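You operate a simulated robot arm through the tools that you are given. There is no shell and no other tool.

You are at the controls of a simulated robot arm. One attempt, no reset.

TASK
Lift the skin off the white can's paint, then stir it smooth.
Fine: use the blue stick; wipe the skin off on the pink rag before stirring; shut the can and lay the stick back in the blue tray.

The check looks at the end state, three seconds after you hand in, the way a careful person would. Anything else that was tipped, shoved, dropped, spilled or broken makes it a failure.

THE ROBOT
A 6-joint arm with a two-finger parallel gripper, fixed in place. Base frame: the origin is at the foot of the arm, x ahead of it, y to its left, z up; the work surface is at about z = 0. Readings come in m, degrees, newtons and seconds.
With the tool pointing down near the work surface it reaches from about 0.12 to 0.5 m from the base axis. Its first joint turns from -72.0 to 72.0 degrees. Payload 0.65 kg.
The TCP is the grasp point between the finger pads, 0.025 m short of the fingertips. In the tool frame z runs along the fingers and y along their closing line. The gripper opens to 0.076 m. The fingers are 0.018 m wide and 0.01 m thick; the gripper's body (0.036 by 0.078 m) begins 0.045 m behind the TCP.
Orientation is that of the tool frame in the base frame, as a unit quaternion [w, x, y, z]. With the fingers straight down and closing along the base's y, the tool's x points along the base's -x, its y along +y and its z along -z.

THE INTERFACE
- The arm moves only by the tool jog_arm. Its arguments are lists of equal length, an entry for each row: "rot": the turn, a rotation vector about the tool's x, y, z in degrees, a list of three; "slide": the shift along the tool's x, y, z in m, a list of three; "hand": the closure, from 0 (fully open) to 1 (shut). In form: {"rot": [[wx, wy, wz], ...], "slide": [[x, y, z], ...], "hand": [hand, ...]}. A call has 1 to 20 rows; each row shifts and turns the commanded pose from where the row before left it, along the tool's axes as they then stand. Rows are played at 5 a second. More than 0.05 m and 8.6 degrees between two rows, or a gripper value outside its range, and nothing of the call is played. Where a pose cannot be reached the arm comes as near as it can. A force on the tool above 40 N (or 10 N above the force at the start of the call, whichever is more), or a blocked arm, ends the call early, and 0.2 s more pass. The fingers move at their own pace (about 0.108 m/s each) and stop on an object; they squeeze with about 31 N. The grip force told is the motor's: it shows also when the fingers shut on nothing. Time passes only in rows, and 0.2 s behind the last, so rows that do not move let the fingers close. The reply holds the time, the measured pose of the TCP, the force on the tool along the base axes, the opening and the grip force, in the units named above and with some noise, with the torque about the TCP (base axes, N m) and any sound that the robot's microphone picked up.
- Cameras (640 x 400 px; columns grow to the right, rows downward): "scene" is fixed at [0.0623, 0.2795, 0.404]; the picture's right is [-0.72, -0.70, 0.00], its down [-0.40, 0.41, -0.82] and it looks along [0.57, -0.59, -0.57] (base axes); focal length 214 px, centre (320, 200). "wrist" rides on the gripper at [0.058, 0.011, -0.081] in the tool frame; the picture's right is [-0.18, 0.98, 0.00], its down [-0.75, -0.14, -0.64] and it looks along [-0.63, -0.12, 0.77] (tool axes); focal length 243 px, centre (320, 200). There is no depth. A picture from a camera that has moved, and an enlarged one, comes with that camera's place and axes in the base frame and with its lens.
- get_image(camera): a new picture of that camera. No time passes.
- inspect(camera, box): a new picture of the part [left, top, right, bottom] of that camera's present view, enlarged. No time passes.
- close_job(): hands the job in; it is judged then, once.

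Places have to be worked out from the pictures, the camera data and where the tool is seen. Open the gripper and draw the arm clear of the work before you hand the job in, unless the task says otherwise.

The tools are called after ">>>" as a command line: name --argument value ..., lists and objects as JSON in quotes. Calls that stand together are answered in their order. jog_arm: Moves the arm, as the interface text tells. Its arguments: {"type":"object","properties":{"rot":{"type":"array"},"slide":{"type":"array"},"hand":{"type":"array"}},"required":["rot","slide","hand"]} The other tools are called the same way: get_image (camera) takes a picture; inspect (camera, box) takes an enlarged picture of a part of a camera's view; close_job () hands the job in.

At the start:

```text
time_s: 0.0
position: [0.2785, -0.0534, 0.3808]
tool_rot: [0.0, 0.0, 1.0, 0.0]
ft_force: [0.0, 0.0, -0.5]
wrist_torque: [-0.01, -0.03, -0.05]
width: 0.076
grasp_force: 0.1
```

scene: 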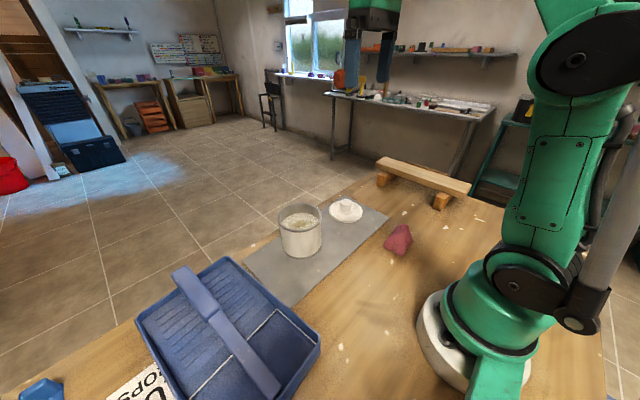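
wrist: 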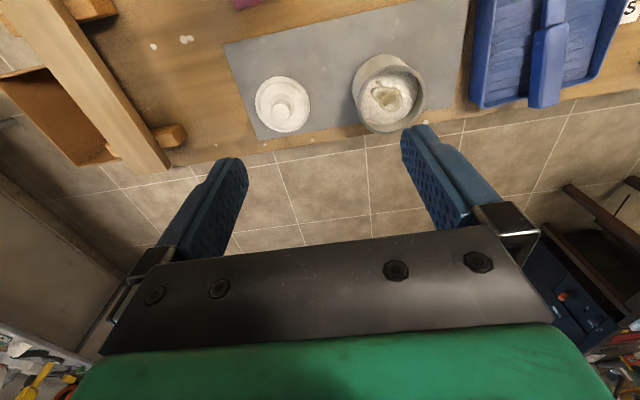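

I see the can (open, skin on the paint), its lid with a knob beside it, the pink rag, and a blue tray with the stick lying across it. I'll enlarge these to locate them.

>>> inspect --camera "scene" --box '[240, 170, 440, 295]'

>>> inspect --camera "scene" --box '[120, 240, 340, 400]'

>>> inspect --camera "wrist" --box '[220, 0, 640, 160]'

```text
3.20 times, centred on (340, 232) of scene
camera zoom: at [0.0623, 0.2795, 0.404], right [-0.72, -0.7, 0.0], down [-0.4, 0.41, -0.82], along [0.57, -0.59, -0.57], focal length 686 px, centre (256, 96)
```

zoom: 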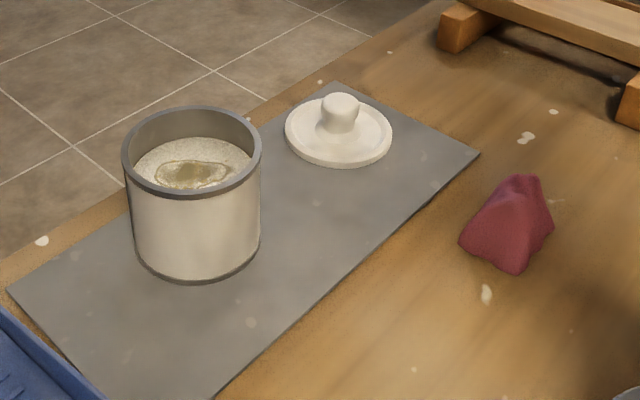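

```text
2.50 times, centred on (230, 320) of scene
camera zoom: at [0.0623, 0.2795, 0.404], right [-0.72, -0.7, 0.0], down [-0.4, 0.41, -0.82], along [0.57, -0.59, -0.57], focal length 536 px, centre (545, -100)
```

zoom: 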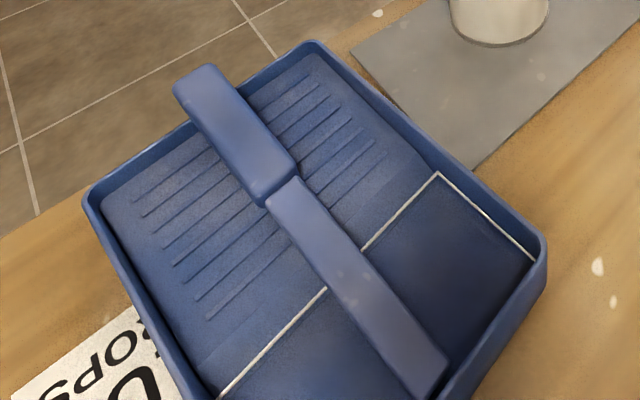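

```text
1.52 times, centred on (430, 80) of wrist
camera zoom: at [0.2194, -0.0444, 0.4616], right [0.18, 0.98, 0.0], down [0.75, -0.14, 0.64], along [0.63, -0.12, -0.77], focal length 370 px, centre (152, 383)
```

zoom: 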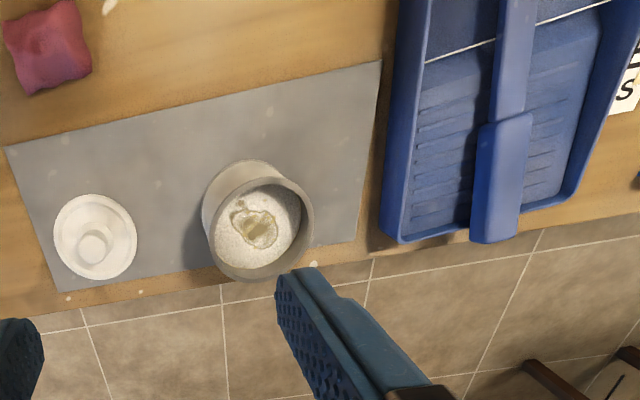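

The stick is blue with a wide handle out at about (0.31–0.42, 0.275) and blade tip near (0.17, 0.258). The can is at about (0.36, 0.036) with its rim near z 0.09, the lid at (0.354, -0.136) and the rag at (0.186, -0.131). I'll move high over the tray to look at the stick with the wrist camera.

>>> jog_arm --rot '[[0, 0, 0], [0, 0, 0], [0, 0, 0], [0, 0, 0], [0, 0, 0], [0, 0, 0], [0, 0, 0]]' --slide '[[0.018, 0.042, 0.005], [0.018, 0.042, 0.005], [0.018, 0.042, 0.005], [0.018, 0.042, 0.005], [0.018, 0.042, 0.005], [0.018, 0.04, 0.005], [0, 0, 0]]' --hand '[0, 0, 0, 0, 0, 0, 0]'

>>> get_image --camera "wrist"

>>> get_image --camera "scene"

```text
time_s: 1.6
position: [0.1683, 0.1943, 0.3477]
tool_rot: [0.0, -0.001, 1.0, 0.001]
ft_force: [0.6, -0.1, 0.5]
wrist_torque: [-0.02, 0.0, 0.01]
width: 0.0762
grasp_force: 0.1
```

```text
taken
camera wrist: at [0.1103, 0.2049, 0.4294], right [0.18, 0.98, 0.0], down [0.75, -0.14, 0.64], along [0.63, -0.12, -0.77], focal length 243 px, centre (320, 200)
```

wrist: 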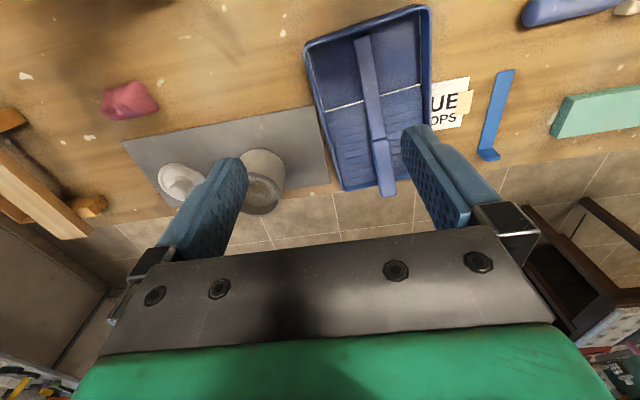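

```text
taken
```

scene: 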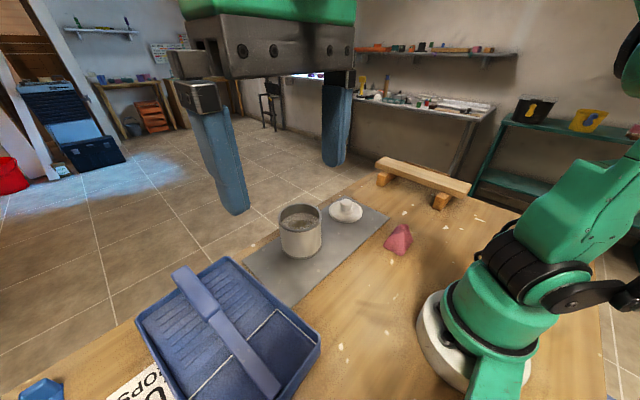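

There's another blue object left of the tray (an L-shaped piece), so I'll enlarge this area to be sure which is the stick.

>>> inspect --camera "wrist" --box '[290, 0, 450, 200]'

>>> inspect --camera "wrist" --box '[420, 0, 640, 180]'

>>> inspect --camera "wrist" --box '[80, 60, 300, 220]'

```text
2.00 times, centred on (370, 100) of wrist
camera zoom: at [0.1103, 0.2049, 0.4294], right [0.18, 0.98, 0.0], down [0.75, -0.14, 0.64], along [0.63, -0.12, -0.77], focal length 485 px, centre (220, 400)
```

zoom: 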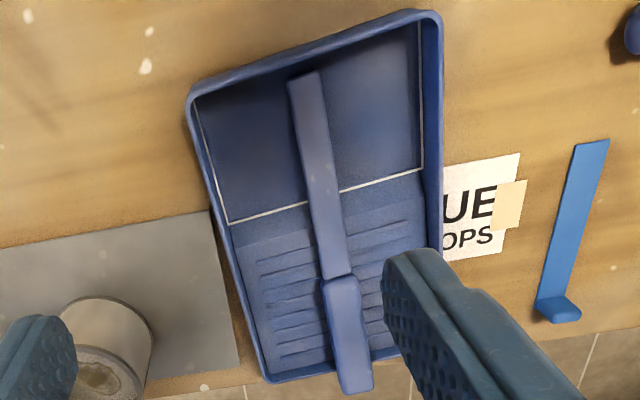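

```text
2.22 times, centred on (530, 90) of wrist
camera zoom: at [0.1103, 0.2049, 0.4294], right [0.18, 0.98, 0.0], down [0.75, -0.14, 0.64], along [0.63, -0.12, -0.77], focal length 539 px, centre (-147, 444)
```

zoom: 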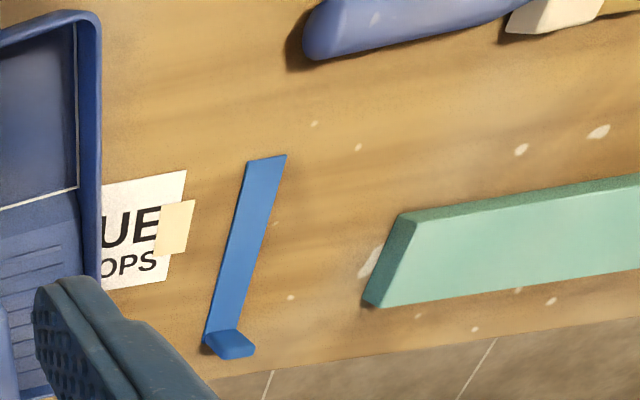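

```text
2.50 times, centred on (190, 140) of wrist
camera zoom: at [0.1103, 0.2049, 0.4294], right [0.18, 0.98, 0.0], down [0.75, -0.14, 0.64], along [0.63, -0.12, -0.77], focal length 606 px, centre (645, 350)
```

zoom: 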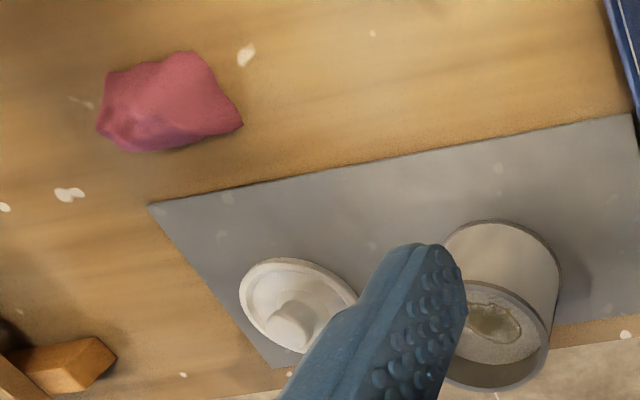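

The stick in the tray is the paint stick: its handle rests on the far rim, sloping about 13° up toward +x and yawed about 5°, with the grip spot near (0.345, 0.272). I'll move above the handle, align with it, and look again.

>>> jog_arm --rot '[[0, 0, 0], [0, 0, 0], [0, 0, 0], [0, 0, 0], [0, 0, 0], [0, 0, 0], [0, 0, -5.5], [0, -6.5, 0], [0, -6.5, 0], [0, 0, 0], [0, 0, 0]]' --slide '[[-0.0295, 0.013, 0.0313], [-0.0295, 0.013, 0.0313], [-0.0295, 0.013, 0.0313], [-0.0295, 0.013, 0.0313], [-0.0295, 0.013, 0.0313], [-0.0295, 0.013, 0.0313], [0, 0, 0], [0, 0, 0], [0, 0, 0], [0, 0, 0], [0, 0, 0]]' --hand '[0, 0, 0, 0, 0, 0, 0, 0, 0, 0, 0]'

>>> get_image --camera "wrist"

>>> get_image --camera "scene"

```text
time_s: 4.0
position: [0.3468, 0.272, 0.163]
tool_rot: [0.113, -0.047, 0.992, 0.005]
ft_force: [-0.4, 0.4, -0.2]
wrist_torque: [-0.02, 0.0, 0.03]
width: 0.0758
grasp_force: 0.0
```

```text
taken
camera wrist: at [0.2704, 0.2744, 0.2291], right [0.08, 1.0, 0.04], down [0.6, -0.08, 0.8], along [0.8, -0.04, -0.6], focal length 243 px, centre (320, 200)
```

wrist: 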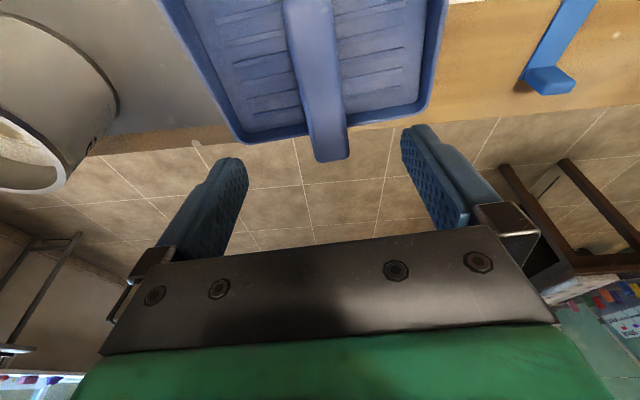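

```text
taken
```

scene: 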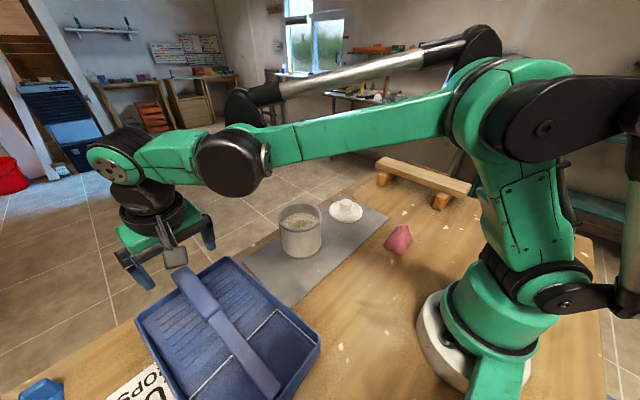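

The tool is aligned; the handle runs almost through the finger midline. I'll enlarge to judge the handle's thickness and the clearance to the ramp.

>>> inspect --camera "wrist" --box '[230, 0, 430, 180]'

>>> inspect --camera "scene" --box '[100, 220, 280, 340]'

```text
2.22 times, centred on (330, 90) of wrist
camera zoom: at [0.2704, 0.2744, 0.2291], right [0.08, 1.0, 0.04], down [0.6, -0.08, 0.8], along [0.8, -0.04, -0.6], focal length 539 px, centre (298, 444)
```

zoom: 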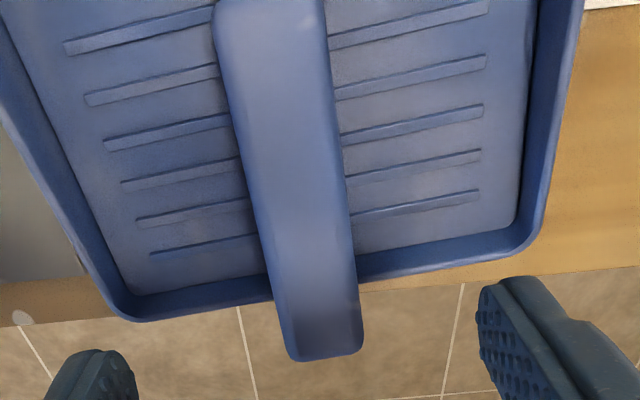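

```text
3.33 times, centred on (190, 280) of scene
camera zoom: at [0.0623, 0.2795, 0.404], right [-0.72, -0.7, 0.0], down [-0.4, 0.41, -0.82], along [0.57, -0.59, -0.57], focal length 715 px, centre (753, -67)
```

zoom: 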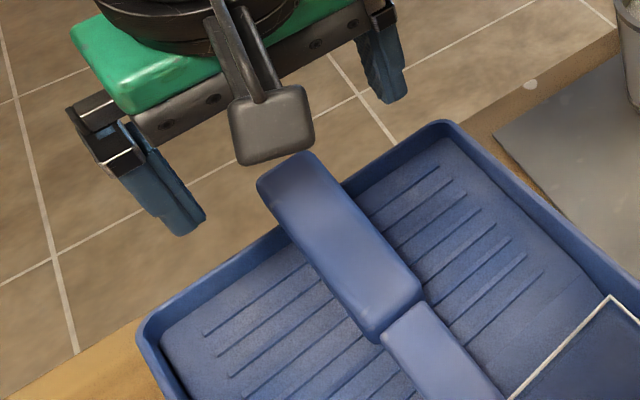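

The handle is about 0.028 m wide and the ramp lies clear below it. I'll lower so the TCP is at about (0.345, 0.268, 0.060), straddling the handle.

>>> jog_arm --rot '[[0, 0, 0], [0, 0, 0], [0, 0, 0], [0, 0, 0], [0, 0, 0], [0, 0, 0]]' --slide '[[0.0085, -0.0013, 0.03], [0.0085, -0.0013, 0.03], [0.0083, -0.0012, 0.02], [0, 0, 0.0125], [0, 0, 0.0075], [0, 0, 0]]' --hand '[0, 0, 0, 0, 0, 0]'

>>> get_image --camera "wrist"

>>> inspect --camera "scene" --box '[100, 220, 280, 340]'

```text
time_s: 5.4
position: [0.3444, 0.2693, 0.0629]
tool_rot: [0.113, -0.047, 0.992, 0.005]
ft_force: [-0.6, 1.1, -0.4]
wrist_torque: [0.04, 0.02, 0.0]
width: 0.0759
grasp_force: 0.0
```

```text
taken
camera wrist: at [0.2689, 0.2727, 0.1276], right [0.08, 1.0, 0.04], down [0.6, -0.08, 0.8], along [0.8, -0.04, -0.6], focal length 243 px, centre (320, 200)
```

wrist: 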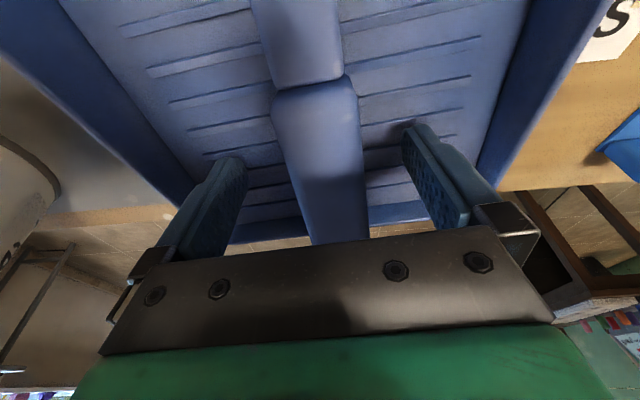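

```text
3.33 times, centred on (190, 280) of scene
camera zoom: at [0.0623, 0.2795, 0.404], right [-0.72, -0.7, 0.0], down [-0.4, 0.41, -0.82], along [0.57, -0.59, -0.57], focal length 715 px, centre (753, -67)
```

zoom: 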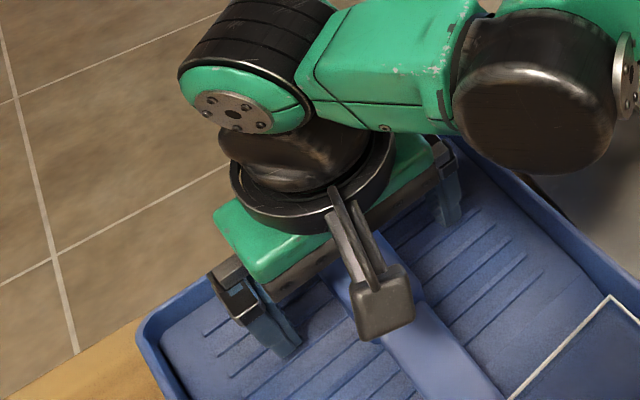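

The handle sits centred between the fingers, with its top slightly below the TCP. I'll close the gripper and hold.

>>> jog_arm --rot '[[0, 0, 0], [0, 0, 0], [0, 0, 0], [0, 0, 0]]' --slide '[[0, 0, 0], [0, 0, 0], [0, 0, 0], [0, 0, 0]]' --hand '[0.5, 1, 1, 1]'

>>> get_image --camera "wrist"

```text
time_s: 6.4
position: [0.3442, 0.2698, 0.0622]
tool_rot: [0.113, -0.048, 0.992, 0.005]
ft_force: [-1.8, 0.0, 0.0]
wrist_torque: [0.01, -0.01, 0.0]
width: 0.0294
grasp_force: 31.2
```

```text
taken
camera wrist: at [0.2689, 0.2727, 0.1278], right [0.08, 1.0, 0.04], down [0.6, -0.08, 0.8], along [0.8, -0.04, -0.6], focal length 243 px, centre (320, 200)
```

wrist: 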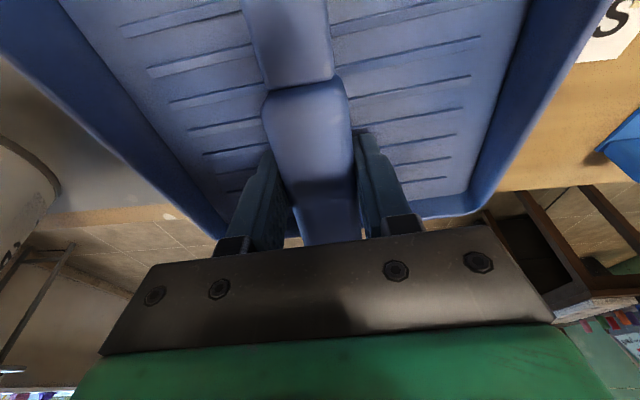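

The handle is held (width 0.029 m, grip 31 N). I'll lift it straight up out of the tray.

>>> jog_arm --rot '[[0, 0, 0], [0, 0, 0], [0, 0, 0], [0, 0, 0], [0, 0, 0], [0, 0, 0], [0, 0, 0]]' --slide '[[-0.0022, 0, -0.0097], [-0.0045, 0, -0.0195], [-0.0067, 0, -0.0292], [-0.0067, 0, -0.0292], [-0.0067, 0, -0.0292], [-0.0067, 0, -0.0292], [0, 0, 0]]' --hand '[1, 1, 1, 1, 1, 1, 1]'

>>> get_image --camera "wrist"

>>> get_image --camera "scene"

```text
time_s: 8.0
position: [0.3439, 0.2685, 0.211]
tool_rot: [0.113, -0.047, 0.992, 0.006]
ft_force: [0.7, 0.2, -1.2]
wrist_torque: [0.0, 0.0, 0.02]
width: 0.0296
grasp_force: 30.9
```

```text
taken
camera wrist: at [0.2668, 0.271, 0.2766], right [0.08, 1.0, 0.04], down [0.6, -0.08, 0.8], along [0.8, -0.04, -0.6], focal length 243 px, centre (320, 200)
```

wrist: 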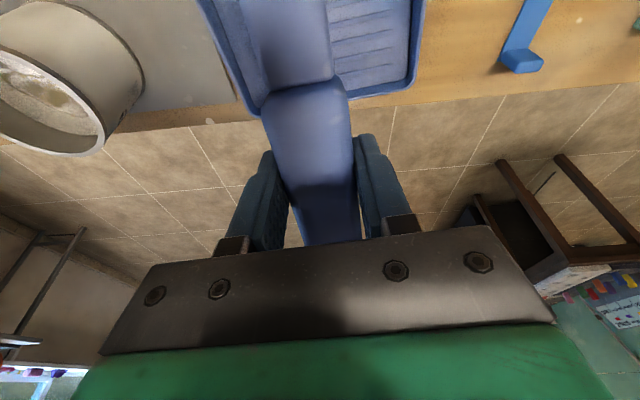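

```text
taken
```

scene: 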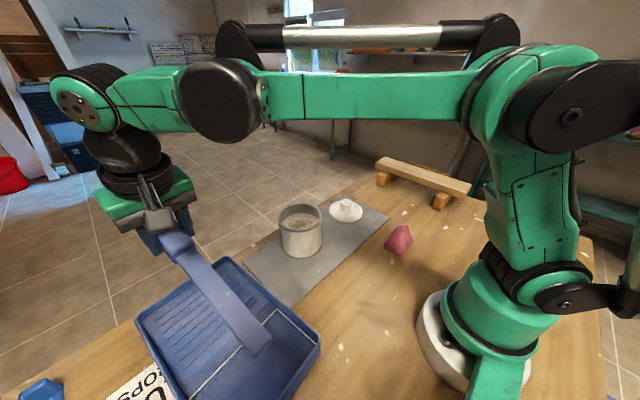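

The stick is up and firmly held. I'll look more closely into the can from here and at how the stick hangs in the hand.

>>> inspect --camera "wrist" --box '[0, 0, 200, 170]'

>>> inspect --camera "scene" --box '[260, 190, 350, 270]'

>>> inspect --camera "scene" --box '[80, 180, 330, 370]'

```text
2.35 times, centred on (100, 85) of wrist
camera zoom: at [0.2668, 0.271, 0.2766], right [0.08, 1.0, 0.04], down [0.6, -0.08, 0.8], along [0.8, -0.04, -0.6], focal length 571 px, centre (838, 471)
```

zoom: 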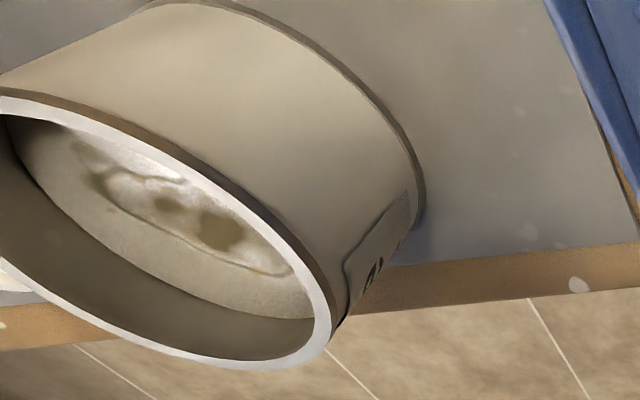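

```text
5.00 times, centred on (305, 230) of scene
camera zoom: at [0.0623, 0.2795, 0.404], right [-0.72, -0.7, 0.0], down [-0.4, 0.41, -0.82], along [0.57, -0.59, -0.57], focal length 1072 px, centre (395, 50)
```

zoom: 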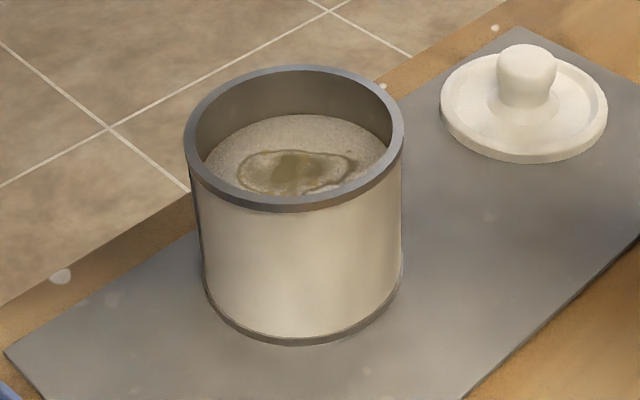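

```text
2.11 times, centred on (205, 275) of scene
camera zoom: at [0.0623, 0.2795, 0.404], right [-0.72, -0.7, 0.0], down [-0.4, 0.41, -0.82], along [0.57, -0.59, -0.57], focal length 452 px, centre (562, 42)
```

zoom: 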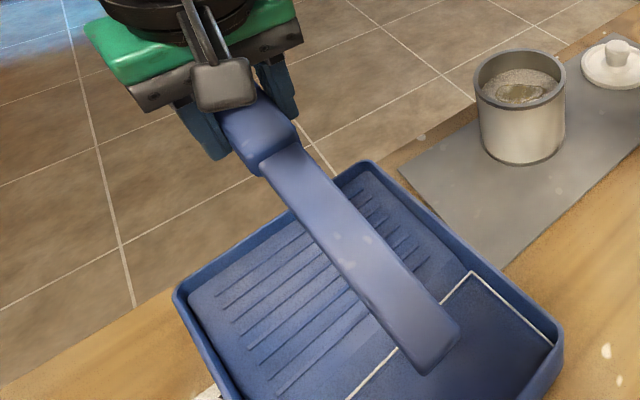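

The can centre is about (0.363, 0.034), rim z about 0.09, paint level about 0.066 with the skin in the middle. I'll raise the stick and pitch the hand so that the blade points down.

>>> jog_arm --rot '[[0, 0, 0], [0, 0, 0], [0, 0, 0], [0, 0, 0], [0, -7.75, 0], [0, -7.75, 0], [0, -7.75, 0], [0, -7.75, 0], [0, -7.75, 0], [0, -7.75, 0], [0, -7.75, 0], [0, -7.75, 0], [0, 0, 0]]' --slide '[[-0.0067, 0, -0.0292], [-0.0067, 0, -0.0292], [-0.0067, 0, -0.0292], [-0.0067, 0, -0.0292], [0, 0, 0], [0, 0, 0], [0, 0, 0], [0, 0, 0], [0, 0, 0], [0, 0, 0], [0, 0, 0], [0, 0, 0], [0, 0, 0]]' --hand '[1, 1, 1, 1, 1, 1, 1, 1, 1, 1, 1, 1, 1]'

>>> get_image --camera "scene"

>>> get_image --camera "wrist"

```text
time_s: 10.8
position: [0.3376, 0.2619, 0.3085]
tool_rot: [0.609, -0.038, 0.792, 0.029]
ft_force: [0.2, -0.7, 0.9]
wrist_torque: [0.02, 0.02, 0.02]
width: 0.0296
grasp_force: 31.2
out of reach, approached as far as the arm can: row 4
```

```text
taken
```

scene: 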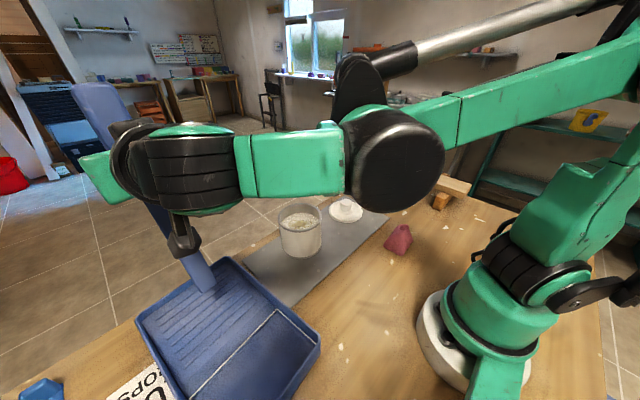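

```text
taken
camera wrist: at [0.2437, 0.2642, 0.2733], right [-0.05, 0.98, 0.18], down [-0.41, -0.18, 0.89], along [0.91, -0.03, 0.41], focal length 243 px, centre (320, 200)
```

wrist: 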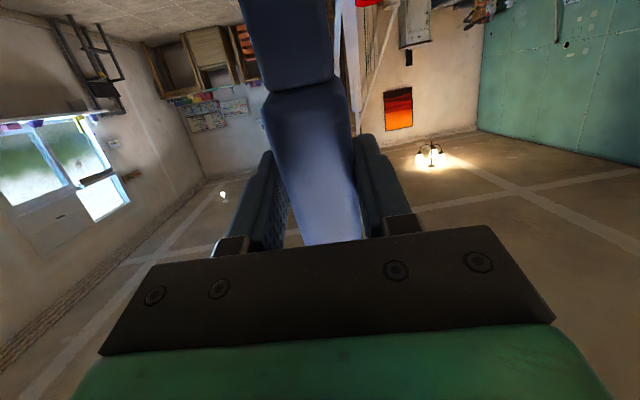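

The hand is pitched about 75° and the blade hangs down with its tip near z 0.13. I'll carry it over to just above the can's far (+x) side.

>>> jog_arm --rot '[[0, 0, 0], [0, 0, 0], [0, 0, 0], [0, 0, 0], [0, 0, 0], [0, 0, 0], [0, 0, 0]]' --slide '[[-0.003, -0.0383, 0.0103], [-0.003, -0.0383, 0.0103], [-0.003, -0.0383, 0.0103], [-0.003, -0.0383, 0.0103], [-0.003, -0.0383, 0.0103], [-0.003, -0.0383, 0.0103], [0, 0, 0]]' --hand '[1, 1, 1, 1, 1, 1, 1]'

>>> get_image --camera "scene"

>>> inspect --camera "scene" --box '[230, 100, 390, 270]'

```text
time_s: 12.4
position: [0.4233, 0.0361, 0.3131]
tool_rot: [0.608, -0.038, 0.793, 0.029]
ft_force: [0.0, 0.7, -0.3]
wrist_torque: [0.0, 0.02, 0.01]
width: 0.0294
grasp_force: 31.0
```

```text
taken
```

scene: 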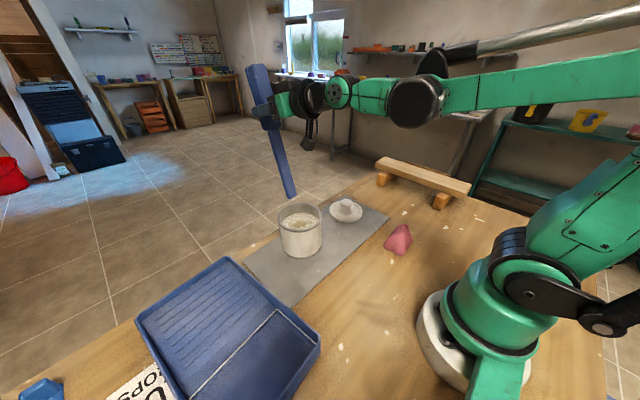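

```text
2.35 times, centred on (310, 185) of scene
camera zoom: at [0.0623, 0.2795, 0.404], right [-0.72, -0.7, 0.0], down [-0.4, 0.41, -0.82], along [0.57, -0.59, -0.57], focal length 505 px, centre (344, 235)
```

zoom: 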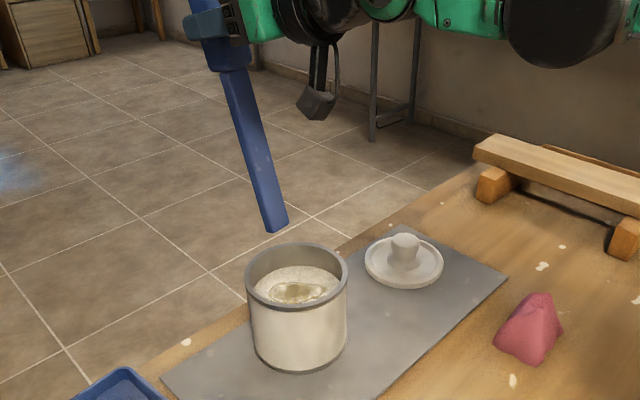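

The tip measures at (0.388, 0.036, 0.133), matching my model, so it is over the paint near the can's +x wall. I'll lower it slowly into the paint beside/under the skin, to about z 0.047.

>>> jog_arm --rot '[[0, 0, 0], [0, 0, 0], [0, 0, 0], [0, 0, 0], [0, 0, 0], [0, 0, 0], [0, 0, 0]]' --slide '[[0.0193, 0, 0.0052], [0.0193, 0, 0.0052], [0.0145, 0, 0.0039], [0.0097, 0, 0.0026], [0.0097, 0, 0.0026], [0.0097, 0, 0.0026], [0, 0, 0]]' --hand '[1, 1, 1, 1, 1, 1, 1]'

>>> inspect --camera "scene" --box '[230, 130, 390, 270]'

```text
time_s: 14.0
position: [0.426, 0.0394, 0.2261]
tool_rot: [0.609, -0.038, 0.792, 0.029]
ft_force: [-3.1, 1.0, 0.8]
wrist_torque: [0.27, 0.42, -0.09]
width: 0.0297
grasp_force: 30.7
```

```text
2.86 times, centred on (310, 200) of scene
camera zoom: at [0.0623, 0.2795, 0.404], right [-0.72, -0.7, 0.0], down [-0.4, 0.41, -0.82], along [0.57, -0.59, -0.57], focal length 613 px, centre (349, 200)
```

zoom: 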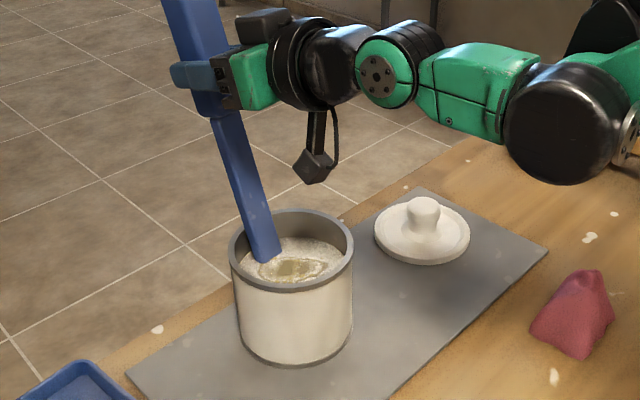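

The tip is in the paint, but there's about 3 N toward -x, so the blade is touching the far rim. I'll back off 7 mm toward -x and re-read.

>>> jog_arm --rot '[[0, 0, 0], [0, 0, 0], [0, 0, 0]]' --slide '[[0.0009, 0.0003, -0.0034], [0.0009, 0.0003, -0.0034], [0, 0, 0]]' --hand '[1, 1, 1]'

>>> inspect --camera "scene" --box '[260, 190, 350, 270]'

>>> get_image --camera "scene"

```text
time_s: 14.8
position: [0.4168, 0.0396, 0.226]
tool_rot: [0.608, -0.038, 0.793, 0.029]
ft_force: [-0.4, -0.2, -0.5]
wrist_torque: [0.0, -0.01, 0.05]
width: 0.0291
grasp_force: 31.1
```

```text
5.00 times, centred on (305, 230) of scene
camera zoom: at [0.0623, 0.2795, 0.404], right [-0.72, -0.7, 0.0], down [-0.4, 0.41, -0.82], along [0.57, -0.59, -0.57], focal length 1072 px, centre (395, 50)
```

zoom: 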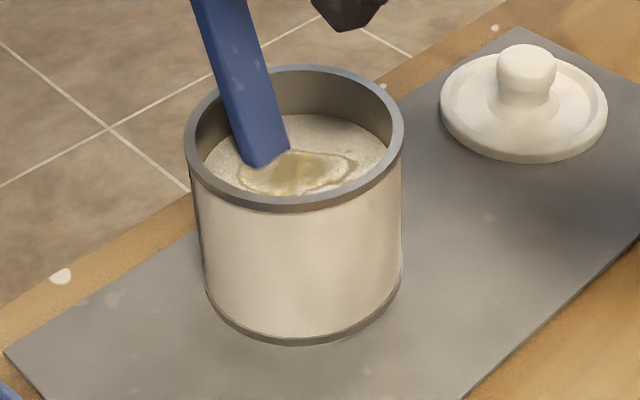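

```text
taken
```

scene: 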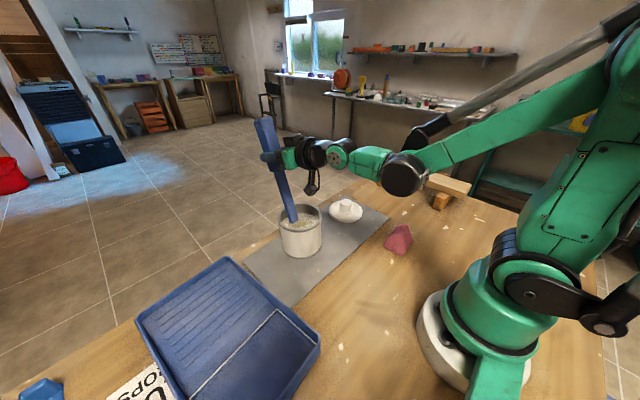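

The force is gone and the can hasn't moved. Now I'll sweep the tip toward -x under the skin while flattening the blade to about 57°.

>>> jog_arm --rot '[[0, 3, 0], [0, 3, 0], [0, 3, 0], [0, 3, 0], [0, 3, 0], [0, 3, 0], [0, 0, 0]]' --slide '[[0.0015, -0.001, 0.0039], [0.0015, -0.001, 0.0039], [0.002, -0.001, 0.004], [0.002, -0.001, 0.004], [0.0026, 0, 0.0042], [0.0026, 0, 0.0043], [0, 0, 0]]' --hand '[1, 1, 1, 1, 1, 1, 1]'

>>> inspect --camera "scene" --box '[260, 190, 350, 270]'

```text
time_s: 16.4
position: [0.436, 0.0368, 0.2052]
tool_rot: [0.476, -0.042, 0.878, 0.022]
ft_force: [-0.4, 0.4, -0.7]
wrist_torque: [0.01, -0.01, -0.01]
width: 0.0295
grasp_force: 31.3
```

```text
5.00 times, centred on (305, 230) of scene
camera zoom: at [0.0623, 0.2795, 0.404], right [-0.72, -0.7, 0.0], down [-0.4, 0.41, -0.82], along [0.57, -0.59, -0.57], focal length 1072 px, centre (395, 50)
```

zoom: 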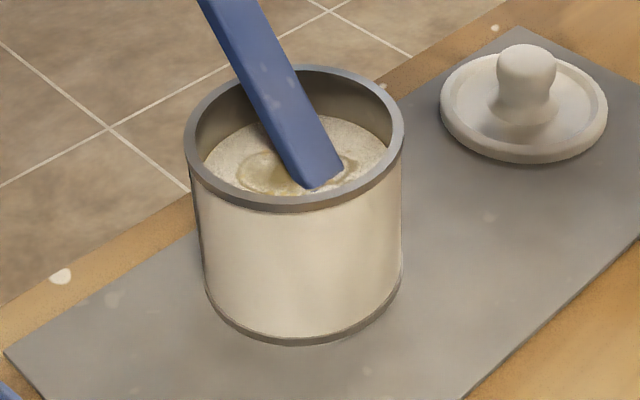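

The blade is now beneath the skin's middle, with no contact force. I'll lift slowly, straight up, until the tip is just above the rim.

>>> jog_arm --rot '[[0, 0, 0], [0, 0, 0], [0, 0, 0], [0, 0, 0], [0, 0, 0], [0, 0, 0], [0, 0, 0], [0, 0, 0]]' --slide '[[-0.0067, 0, -0.0044], [-0.0067, 0, -0.0044], [-0.0067, 0, -0.0044], [-0.0067, 0, -0.0044], [-0.0067, 0, -0.0044], [-0.0067, 0, -0.0044], [-0.0067, 0, -0.0044], [0, 0, 0]]' --hand '[1, 1, 1, 1, 1, 1, 1, 1]'

>>> inspect --camera "scene" --box '[260, 170, 360, 270]'

```text
time_s: 18.2
position: [0.4336, 0.0369, 0.2609]
tool_rot: [0.477, -0.042, 0.878, 0.023]
ft_force: [0.0, 0.1, -0.6]
wrist_torque: [-0.01, 0.0, 0.01]
width: 0.0295
grasp_force: 31.1
```

```text
4.00 times, centred on (310, 220) of scene
camera zoom: at [0.0623, 0.2795, 0.404], right [-0.72, -0.7, 0.0], down [-0.4, 0.41, -0.82], along [0.57, -0.59, -0.57], focal length 858 px, centre (360, 120)
```

zoom: 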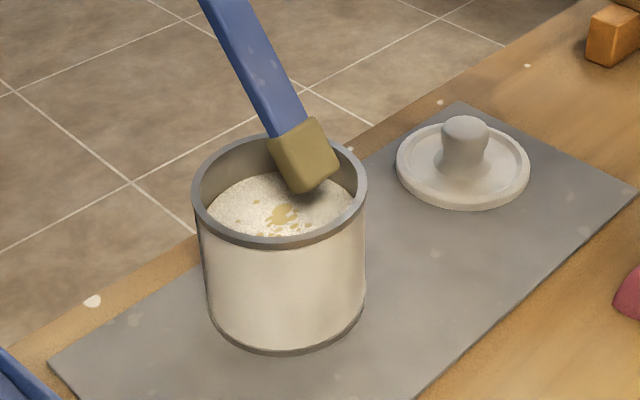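

The skin came off as a tan wrap around the blade's end (only faint specks left in the paint). I'll pause over the can to let it drip, then flatten the blade, keeping it high.

>>> jog_arm --rot '[[0, 0, 0], [0, 0, 0], [0, 0, 0], [0, 0, 0], [0, 0, 0], [0, 0, 0], [0, 0, 0], [0, 0, 0]]' --slide '[[-0.0042, 0, -0.0027], [-0.0042, 0, -0.0027], [0, 0, 0], [0, 0, 0], [0, 0, 0], [0, 0, 0], [0, 0, 0], [0, 0, 0]]' --hand '[1, 1, 1, 1, 1, 1, 1, 1]'

>>> inspect --camera "scene" --box '[260, 170, 360, 270]'

>>> inspect --camera "scene" --box '[360, 200, 440, 270]'

```text
time_s: 20.0
position: [0.4338, 0.0377, 0.2711]
tool_rot: [0.477, -0.042, 0.878, 0.023]
ft_force: [-0.4, 0.6, 0.5]
wrist_torque: [-0.02, 0.01, 0.0]
width: 0.0291
grasp_force: 30.5
```

```text
4.00 times, centred on (310, 220) of scene
camera zoom: at [0.0623, 0.2795, 0.404], right [-0.72, -0.7, 0.0], down [-0.4, 0.41, -0.82], along [0.57, -0.59, -0.57], focal length 858 px, centre (360, 120)
```

zoom: 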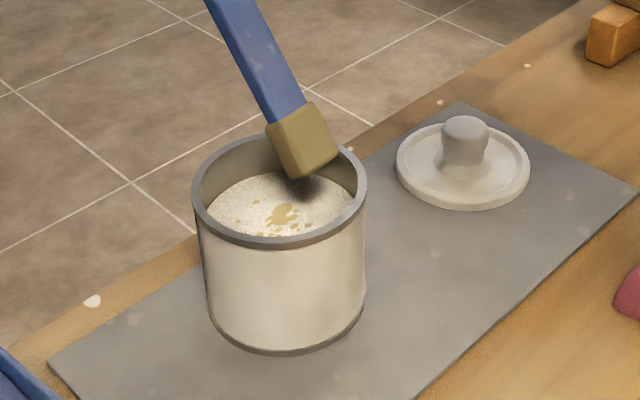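

```text
5.71 times, centred on (400, 235) of scene
camera zoom: at [0.0623, 0.2795, 0.404], right [-0.72, -0.7, 0.0], down [-0.4, 0.41, -0.82], along [0.57, -0.59, -0.57], focal length 1226 px, centre (-137, 0)
```

zoom: 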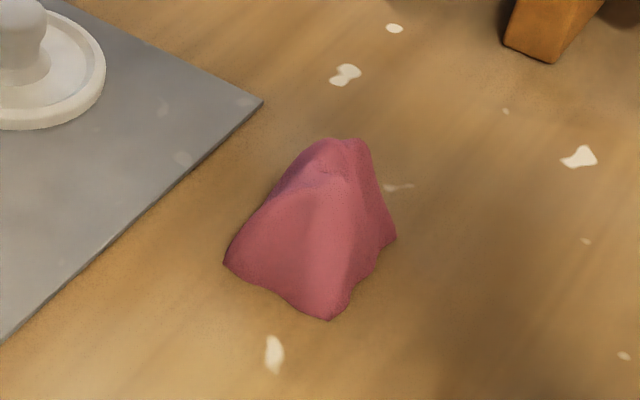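

The skin holds on without dripping; the rag is a small mound around (0.186, -0.139), perhaps 0.04 high. I'll flatten the blade to about 30° with the TCP held.

>>> jog_arm --rot '[[0, 4.5, 0], [0, 4.5, 0], [0, 4.5, 0], [0, 4.5, 0], [0, 4.5, 0], [0, 4.5, 0], [0, 0, 0]]' --slide '[[0, 0, 0], [0, 0, 0], [0, 0, 0], [0, 0, 0], [0, 0, 0], [0, 0, 0], [0, 0, 0]]' --hand '[1, 1, 1, 1, 1, 1, 1]'

>>> get_image --camera "scene"

```text
time_s: 21.6
position: [0.4362, 0.0365, 0.2722]
tool_rot: [0.258, -0.047, 0.965, 0.013]
ft_force: [-0.1, -0.1, -0.6]
wrist_torque: [0.01, -0.02, -0.03]
width: 0.0294
grasp_force: 30.7
```

```text
taken
```

scene: 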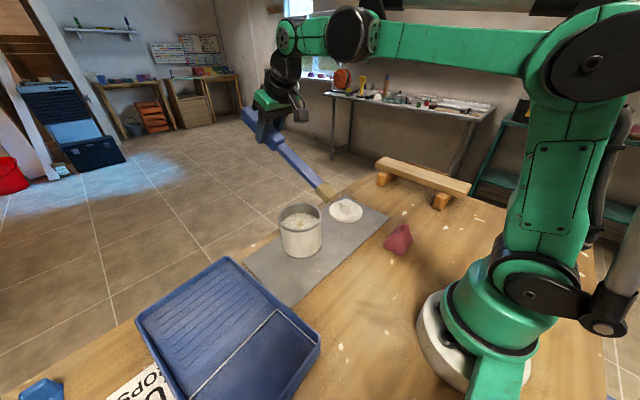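

Still carrying the skin cleanly. I'll swing round toward the rag slowly, keeping the tip above z 0.12.

>>> jog_arm --rot '[[1.425, 0, 2.47], [1.425, 0, 2.47], [1.425, 0, 2.47], [1.425, 0, 2.47], [1.425, 0, 2.47], [1.425, 0, 2.47], [1.425, 0, 2.47], [1.425, 0, 2.47], [1.425, 0, 2.47], [1.425, 0, 2.47], [1.425, 0, 2.47], [1.425, 0, 2.47], [1.425, 0, 2.47], [1.425, 0, 2.47], [0, 0, 0]]' --slide '[[0.0102, -0.0178, -0.0025], [0.0095, -0.0183, -0.002], [0.0087, -0.0187, -0.0016], [0.0079, -0.0191, -0.0011], [0.007, -0.0194, -0.0007], [0.0062, -0.0197, -0.0002], [0.0053, -0.02, 0.0003], [0.0045, -0.0202, 0.0008], [0.0036, -0.0203, 0.0013], [0.0027, -0.0204, 0.0018], [0.0018, -0.0205, 0.0023], [0.001, -0.0205, 0.0028], [0, -0.0204, 0.0034], [0, -0.0204, 0.0034], [0, 0, 0]]' --hand '[1, 1, 1, 1, 1, 1, 1, 1, 1, 1, 1, 1, 1, 1, 1]'

>>> get_image --camera "scene"

>>> get_image --camera "wrist"

```text
time_s: 24.8
position: [0.3143, -0.2215, 0.231]
tool_rot: [0.246, 0.287, 0.923, -0.076]
ft_force: [0.7, -0.2, -0.2]
wrist_torque: [-0.01, -0.03, 0.04]
width: 0.0295
grasp_force: 30.9
```

```text
taken
```

scene: 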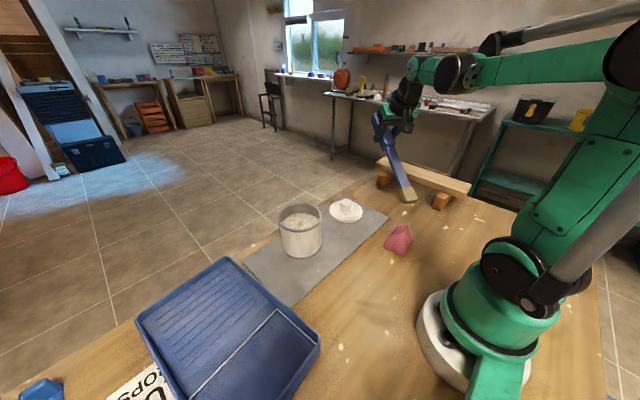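

```text
taken
camera wrist: at [0.2458, -0.1621, 0.2711], right [0.69, 0.72, 0.09], down [0.19, -0.3, 0.93], along [0.7, -0.62, -0.35], focal length 243 px, centre (320, 200)
```

wrist: 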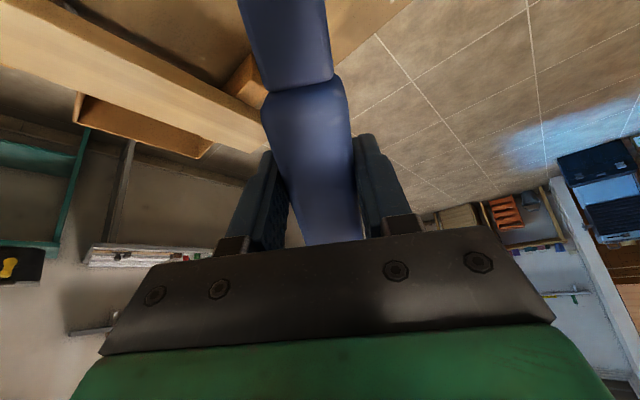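

The blade's now above the rag. I'll zoom in to check where the tip sits relative to it.

>>> inspect --camera "scene" --box '[350, 100, 470, 280]'

```text
2.22 times, centred on (410, 190) of scene
camera zoom: at [0.0623, 0.2795, 0.404], right [-0.72, -0.7, 0.0], down [-0.4, 0.41, -0.82], along [0.57, -0.59, -0.57], focal length 477 px, centre (120, 222)
```

zoom: 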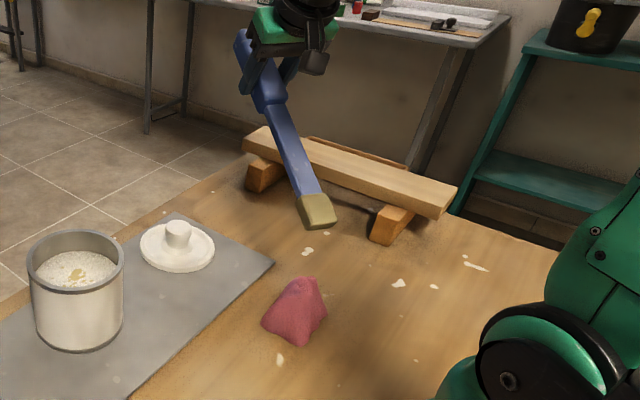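

The tip is at about (0.187, -0.141, 0.129), right above the rag. I'll lower to about z 0.054 first and compare.

>>> jog_arm --rot '[[0, 0, 0], [0, 0, 0], [0, 0, 0], [0, 0, 0], [0, 0, 0], [0, 0, 0]]' --slide '[[0.012, 0, 0.0148], [0.012, 0, 0.0148], [0.012, 0, 0.0148], [0.006, 0, 0.0074], [0.006, 0, 0.0074], [0, 0, 0]]' --hand '[1, 1, 1, 1, 1, 1]'

>>> inspect --camera "scene" --box '[340, 170, 460, 280]'

```text
time_s: 26.2
position: [0.3058, -0.2172, 0.153]
tool_rot: [0.248, 0.287, 0.922, -0.077]
ft_force: [1.9, -0.9, 3.3]
wrist_torque: [0.35, 0.37, -0.07]
width: 0.0293
grasp_force: 31.2
```

```text
3.64 times, centred on (400, 225) of scene
camera zoom: at [0.0623, 0.2795, 0.404], right [-0.72, -0.7, 0.0], down [-0.4, 0.41, -0.82], along [0.57, -0.59, -0.57], focal length 780 px, centre (29, 109)
```

zoom: 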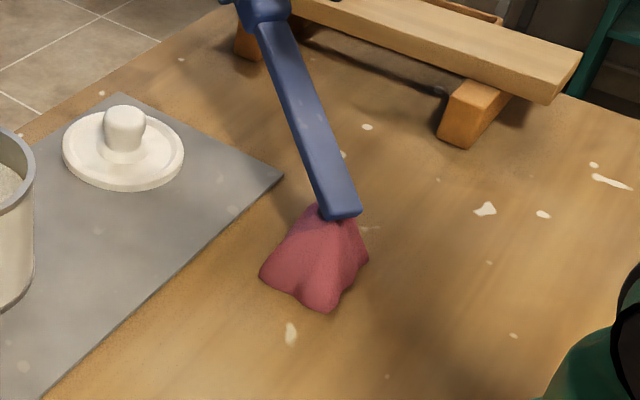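

The blade has touched the rag (about 4 N) and its end now looks clean blue; the skin seems to have transferred. I'll draw the blade slightly outward and lift away to check.

>>> jog_arm --rot '[[0, 0, 0], [0, 0, 0], [0, 0, 0], [0, 0, 0], [0, 0, 0], [0, 0, 0]]' --slide '[[-0.0078, 0, 0.0009], [-0.0087, 0, -0.0037], [-0.01, 0, -0.0173], [-0.0125, 0, -0.0216], [-0.0125, 0, -0.0216], [0, 0, 0]]' --hand '[1, 1, 1, 1, 1, 1]'

>>> inspect --camera "scene" --box '[340, 150, 460, 280]'

```text
time_s: 27.6
position: [0.3154, -0.2243, 0.2331]
tool_rot: [0.247, 0.286, 0.923, -0.078]
ft_force: [0.2, -0.3, -0.6]
wrist_torque: [-0.01, -0.01, 0.0]
width: 0.0296
grasp_force: 31.0
```

```text
3.08 times, centred on (400, 215) of scene
camera zoom: at [0.0623, 0.2795, 0.404], right [-0.72, -0.7, 0.0], down [-0.4, 0.41, -0.82], along [0.57, -0.59, -0.57], focal length 660 px, centre (74, 154)
```

zoom: 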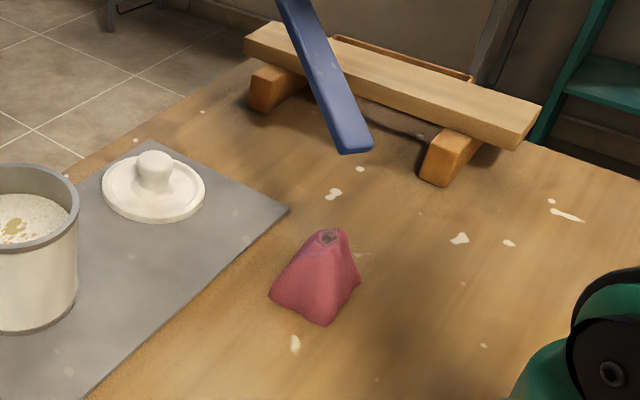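

The upper face is clean and the rag, unmoved, has a smudge on top. I'll enlarge both to verify.

>>> inspect --camera "scene" --box '[380, 210, 420, 260]'

>>> inspect --camera "scene" --box '[370, 140, 430, 200]'

>>> inspect --camera "scene" --box '[270, 195, 335, 265]'

```text
8.00 times, centred on (400, 235) of scene
camera zoom: at [0.0623, 0.2795, 0.404], right [-0.72, -0.7, 0.0], down [-0.4, 0.41, -0.82], along [0.57, -0.59, -0.57], focal length 1716 px, centre (-320, -80)
```

zoom: 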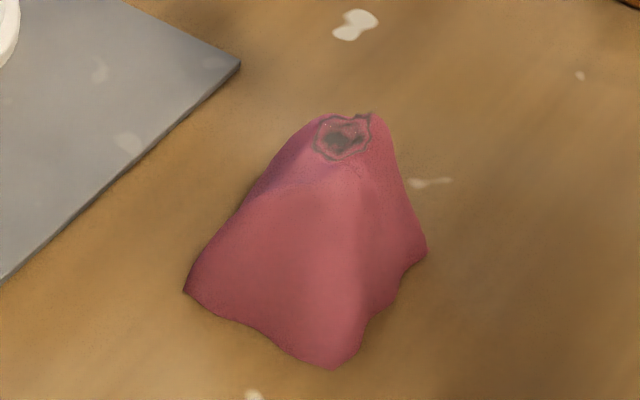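

```text
6.67 times, centred on (400, 170) of scene
camera zoom: at [0.0623, 0.2795, 0.404], right [-0.72, -0.7, 0.0], down [-0.4, 0.41, -0.82], along [0.57, -0.59, -0.57], focal length 1430 px, centre (-213, 400)
```

zoom: 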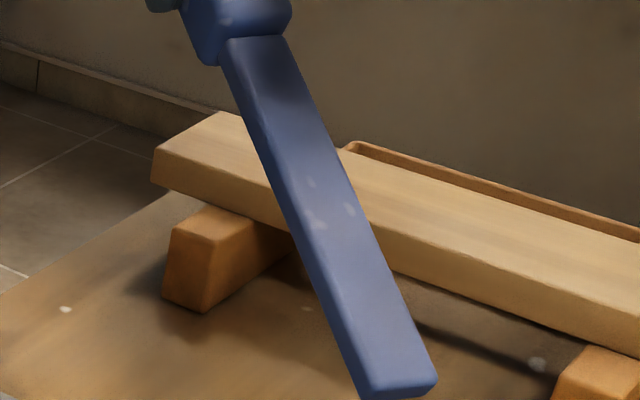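

```text
5.71 times, centred on (302, 230) of scene
camera zoom: at [0.0623, 0.2795, 0.404], right [-0.72, -0.7, 0.0], down [-0.4, 0.41, -0.82], along [0.57, -0.59, -0.57], focal length 1226 px, centre (420, 29)
```

zoom: 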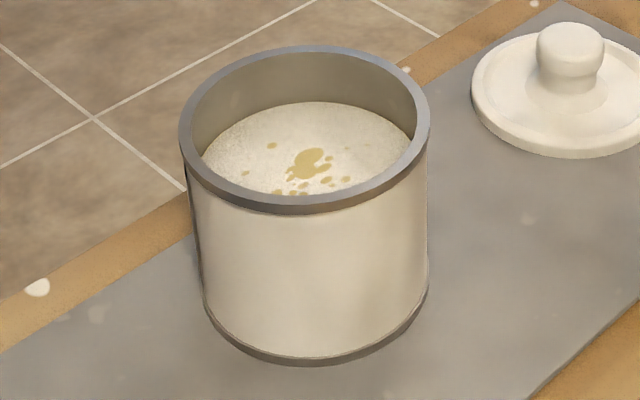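

The rag carries the skin mark and the blade is clean, while the paint still shows tan streaks to stir in. I'll swing back above the can by the same way.

>>> jog_arm --rot '[[-1.425, 0, -2.47], [-1.425, 0, -2.47], [-1.425, 0, -2.47], [-1.425, 0, -2.47], [-1.425, 0, -2.47], [-1.425, 0, -2.47], [-1.425, 0, -2.47], [-1.425, 0, -2.47], [-1.425, 0, -2.47], [-1.425, 0, -2.47], [-1.425, 0, -2.47], [-1.425, 0, -2.47], [-1.425, 0, -2.47], [-1.425, 0, -2.47], [0, 0, 0]]' --slide '[[0, 0.0204, -0.0034], [0, 0.0204, -0.0034], [-0.001, 0.0205, -0.0028], [-0.0018, 0.0205, -0.0023], [-0.0027, 0.0204, -0.0018], [-0.0036, 0.0203, -0.0013], [-0.0045, 0.0202, -0.0008], [-0.0053, 0.02, -0.0003], [-0.0062, 0.0197, 0.0002], [-0.007, 0.0194, 0.0007], [-0.0079, 0.0191, 0.0011], [-0.0087, 0.0187, 0.0016], [-0.0095, 0.0183, 0.002], [-0.0102, 0.0178, 0.0025], [0, 0, 0]]' --hand '[1, 1, 1, 1, 1, 1, 1, 1, 1, 1, 1, 1, 1, 1, 1]'

>>> get_image --camera "scene"

```text
time_s: 30.8
position: [0.4493, 0.0329, 0.2778]
tool_rot: [0.259, -0.046, 0.965, 0.012]
ft_force: [-0.5, -0.3, -0.3]
wrist_torque: [0.0, 0.0, -0.01]
width: 0.0294
grasp_force: 30.8
```

```text
taken
```

scene: 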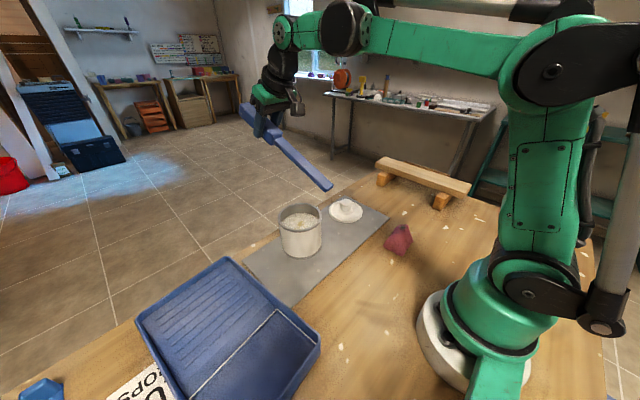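

Back over the can's side with a clean blade. I'll pitch the blade down to 75° while raising and drawing in, so the tip ends over the can's centre.

>>> jog_arm --rot '[[0, -7.5, 0], [0, -7.5, 0], [0, -7.5, 0], [0, -7.5, 0], [0, -7.5, 0], [0, -7.5, 0], [0, 0, 0]]' --slide '[[0.0048, 0.0014, -0.0081], [0.0037, 0.0014, -0.0086], [0.0025, 0.0014, -0.0091], [0.0014, 0.0014, -0.0093], [0.0001, 0.0014, -0.0094], [-0.0011, 0.0014, -0.0094], [0, 0, 0]]' --hand '[1, 1, 1, 1, 1, 1, 1]'

>>> inspect --camera "scene" --box '[230, 130, 390, 270]'

```text
time_s: 32.4
position: [0.3974, 0.0329, 0.3045]
tool_rot: [0.609, -0.038, 0.792, 0.03]
ft_force: [0.1, -0.3, -1.0]
wrist_torque: [-0.03, 0.06, 0.0]
width: 0.0294
grasp_force: 31.0
```

```text
2.86 times, centred on (310, 200) of scene
camera zoom: at [0.0623, 0.2795, 0.404], right [-0.72, -0.7, 0.0], down [-0.4, 0.41, -0.82], along [0.57, -0.59, -0.57], focal length 613 px, centre (349, 200)
```

zoom: 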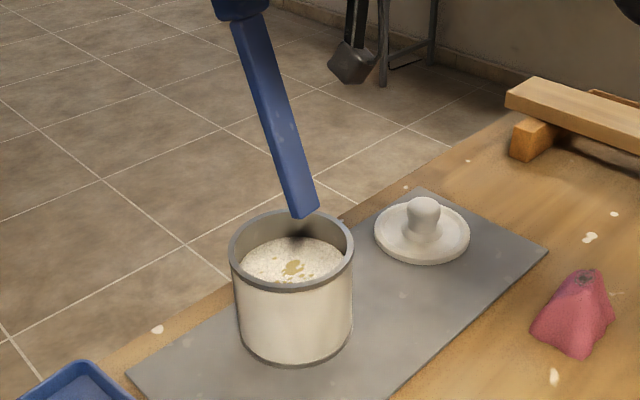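

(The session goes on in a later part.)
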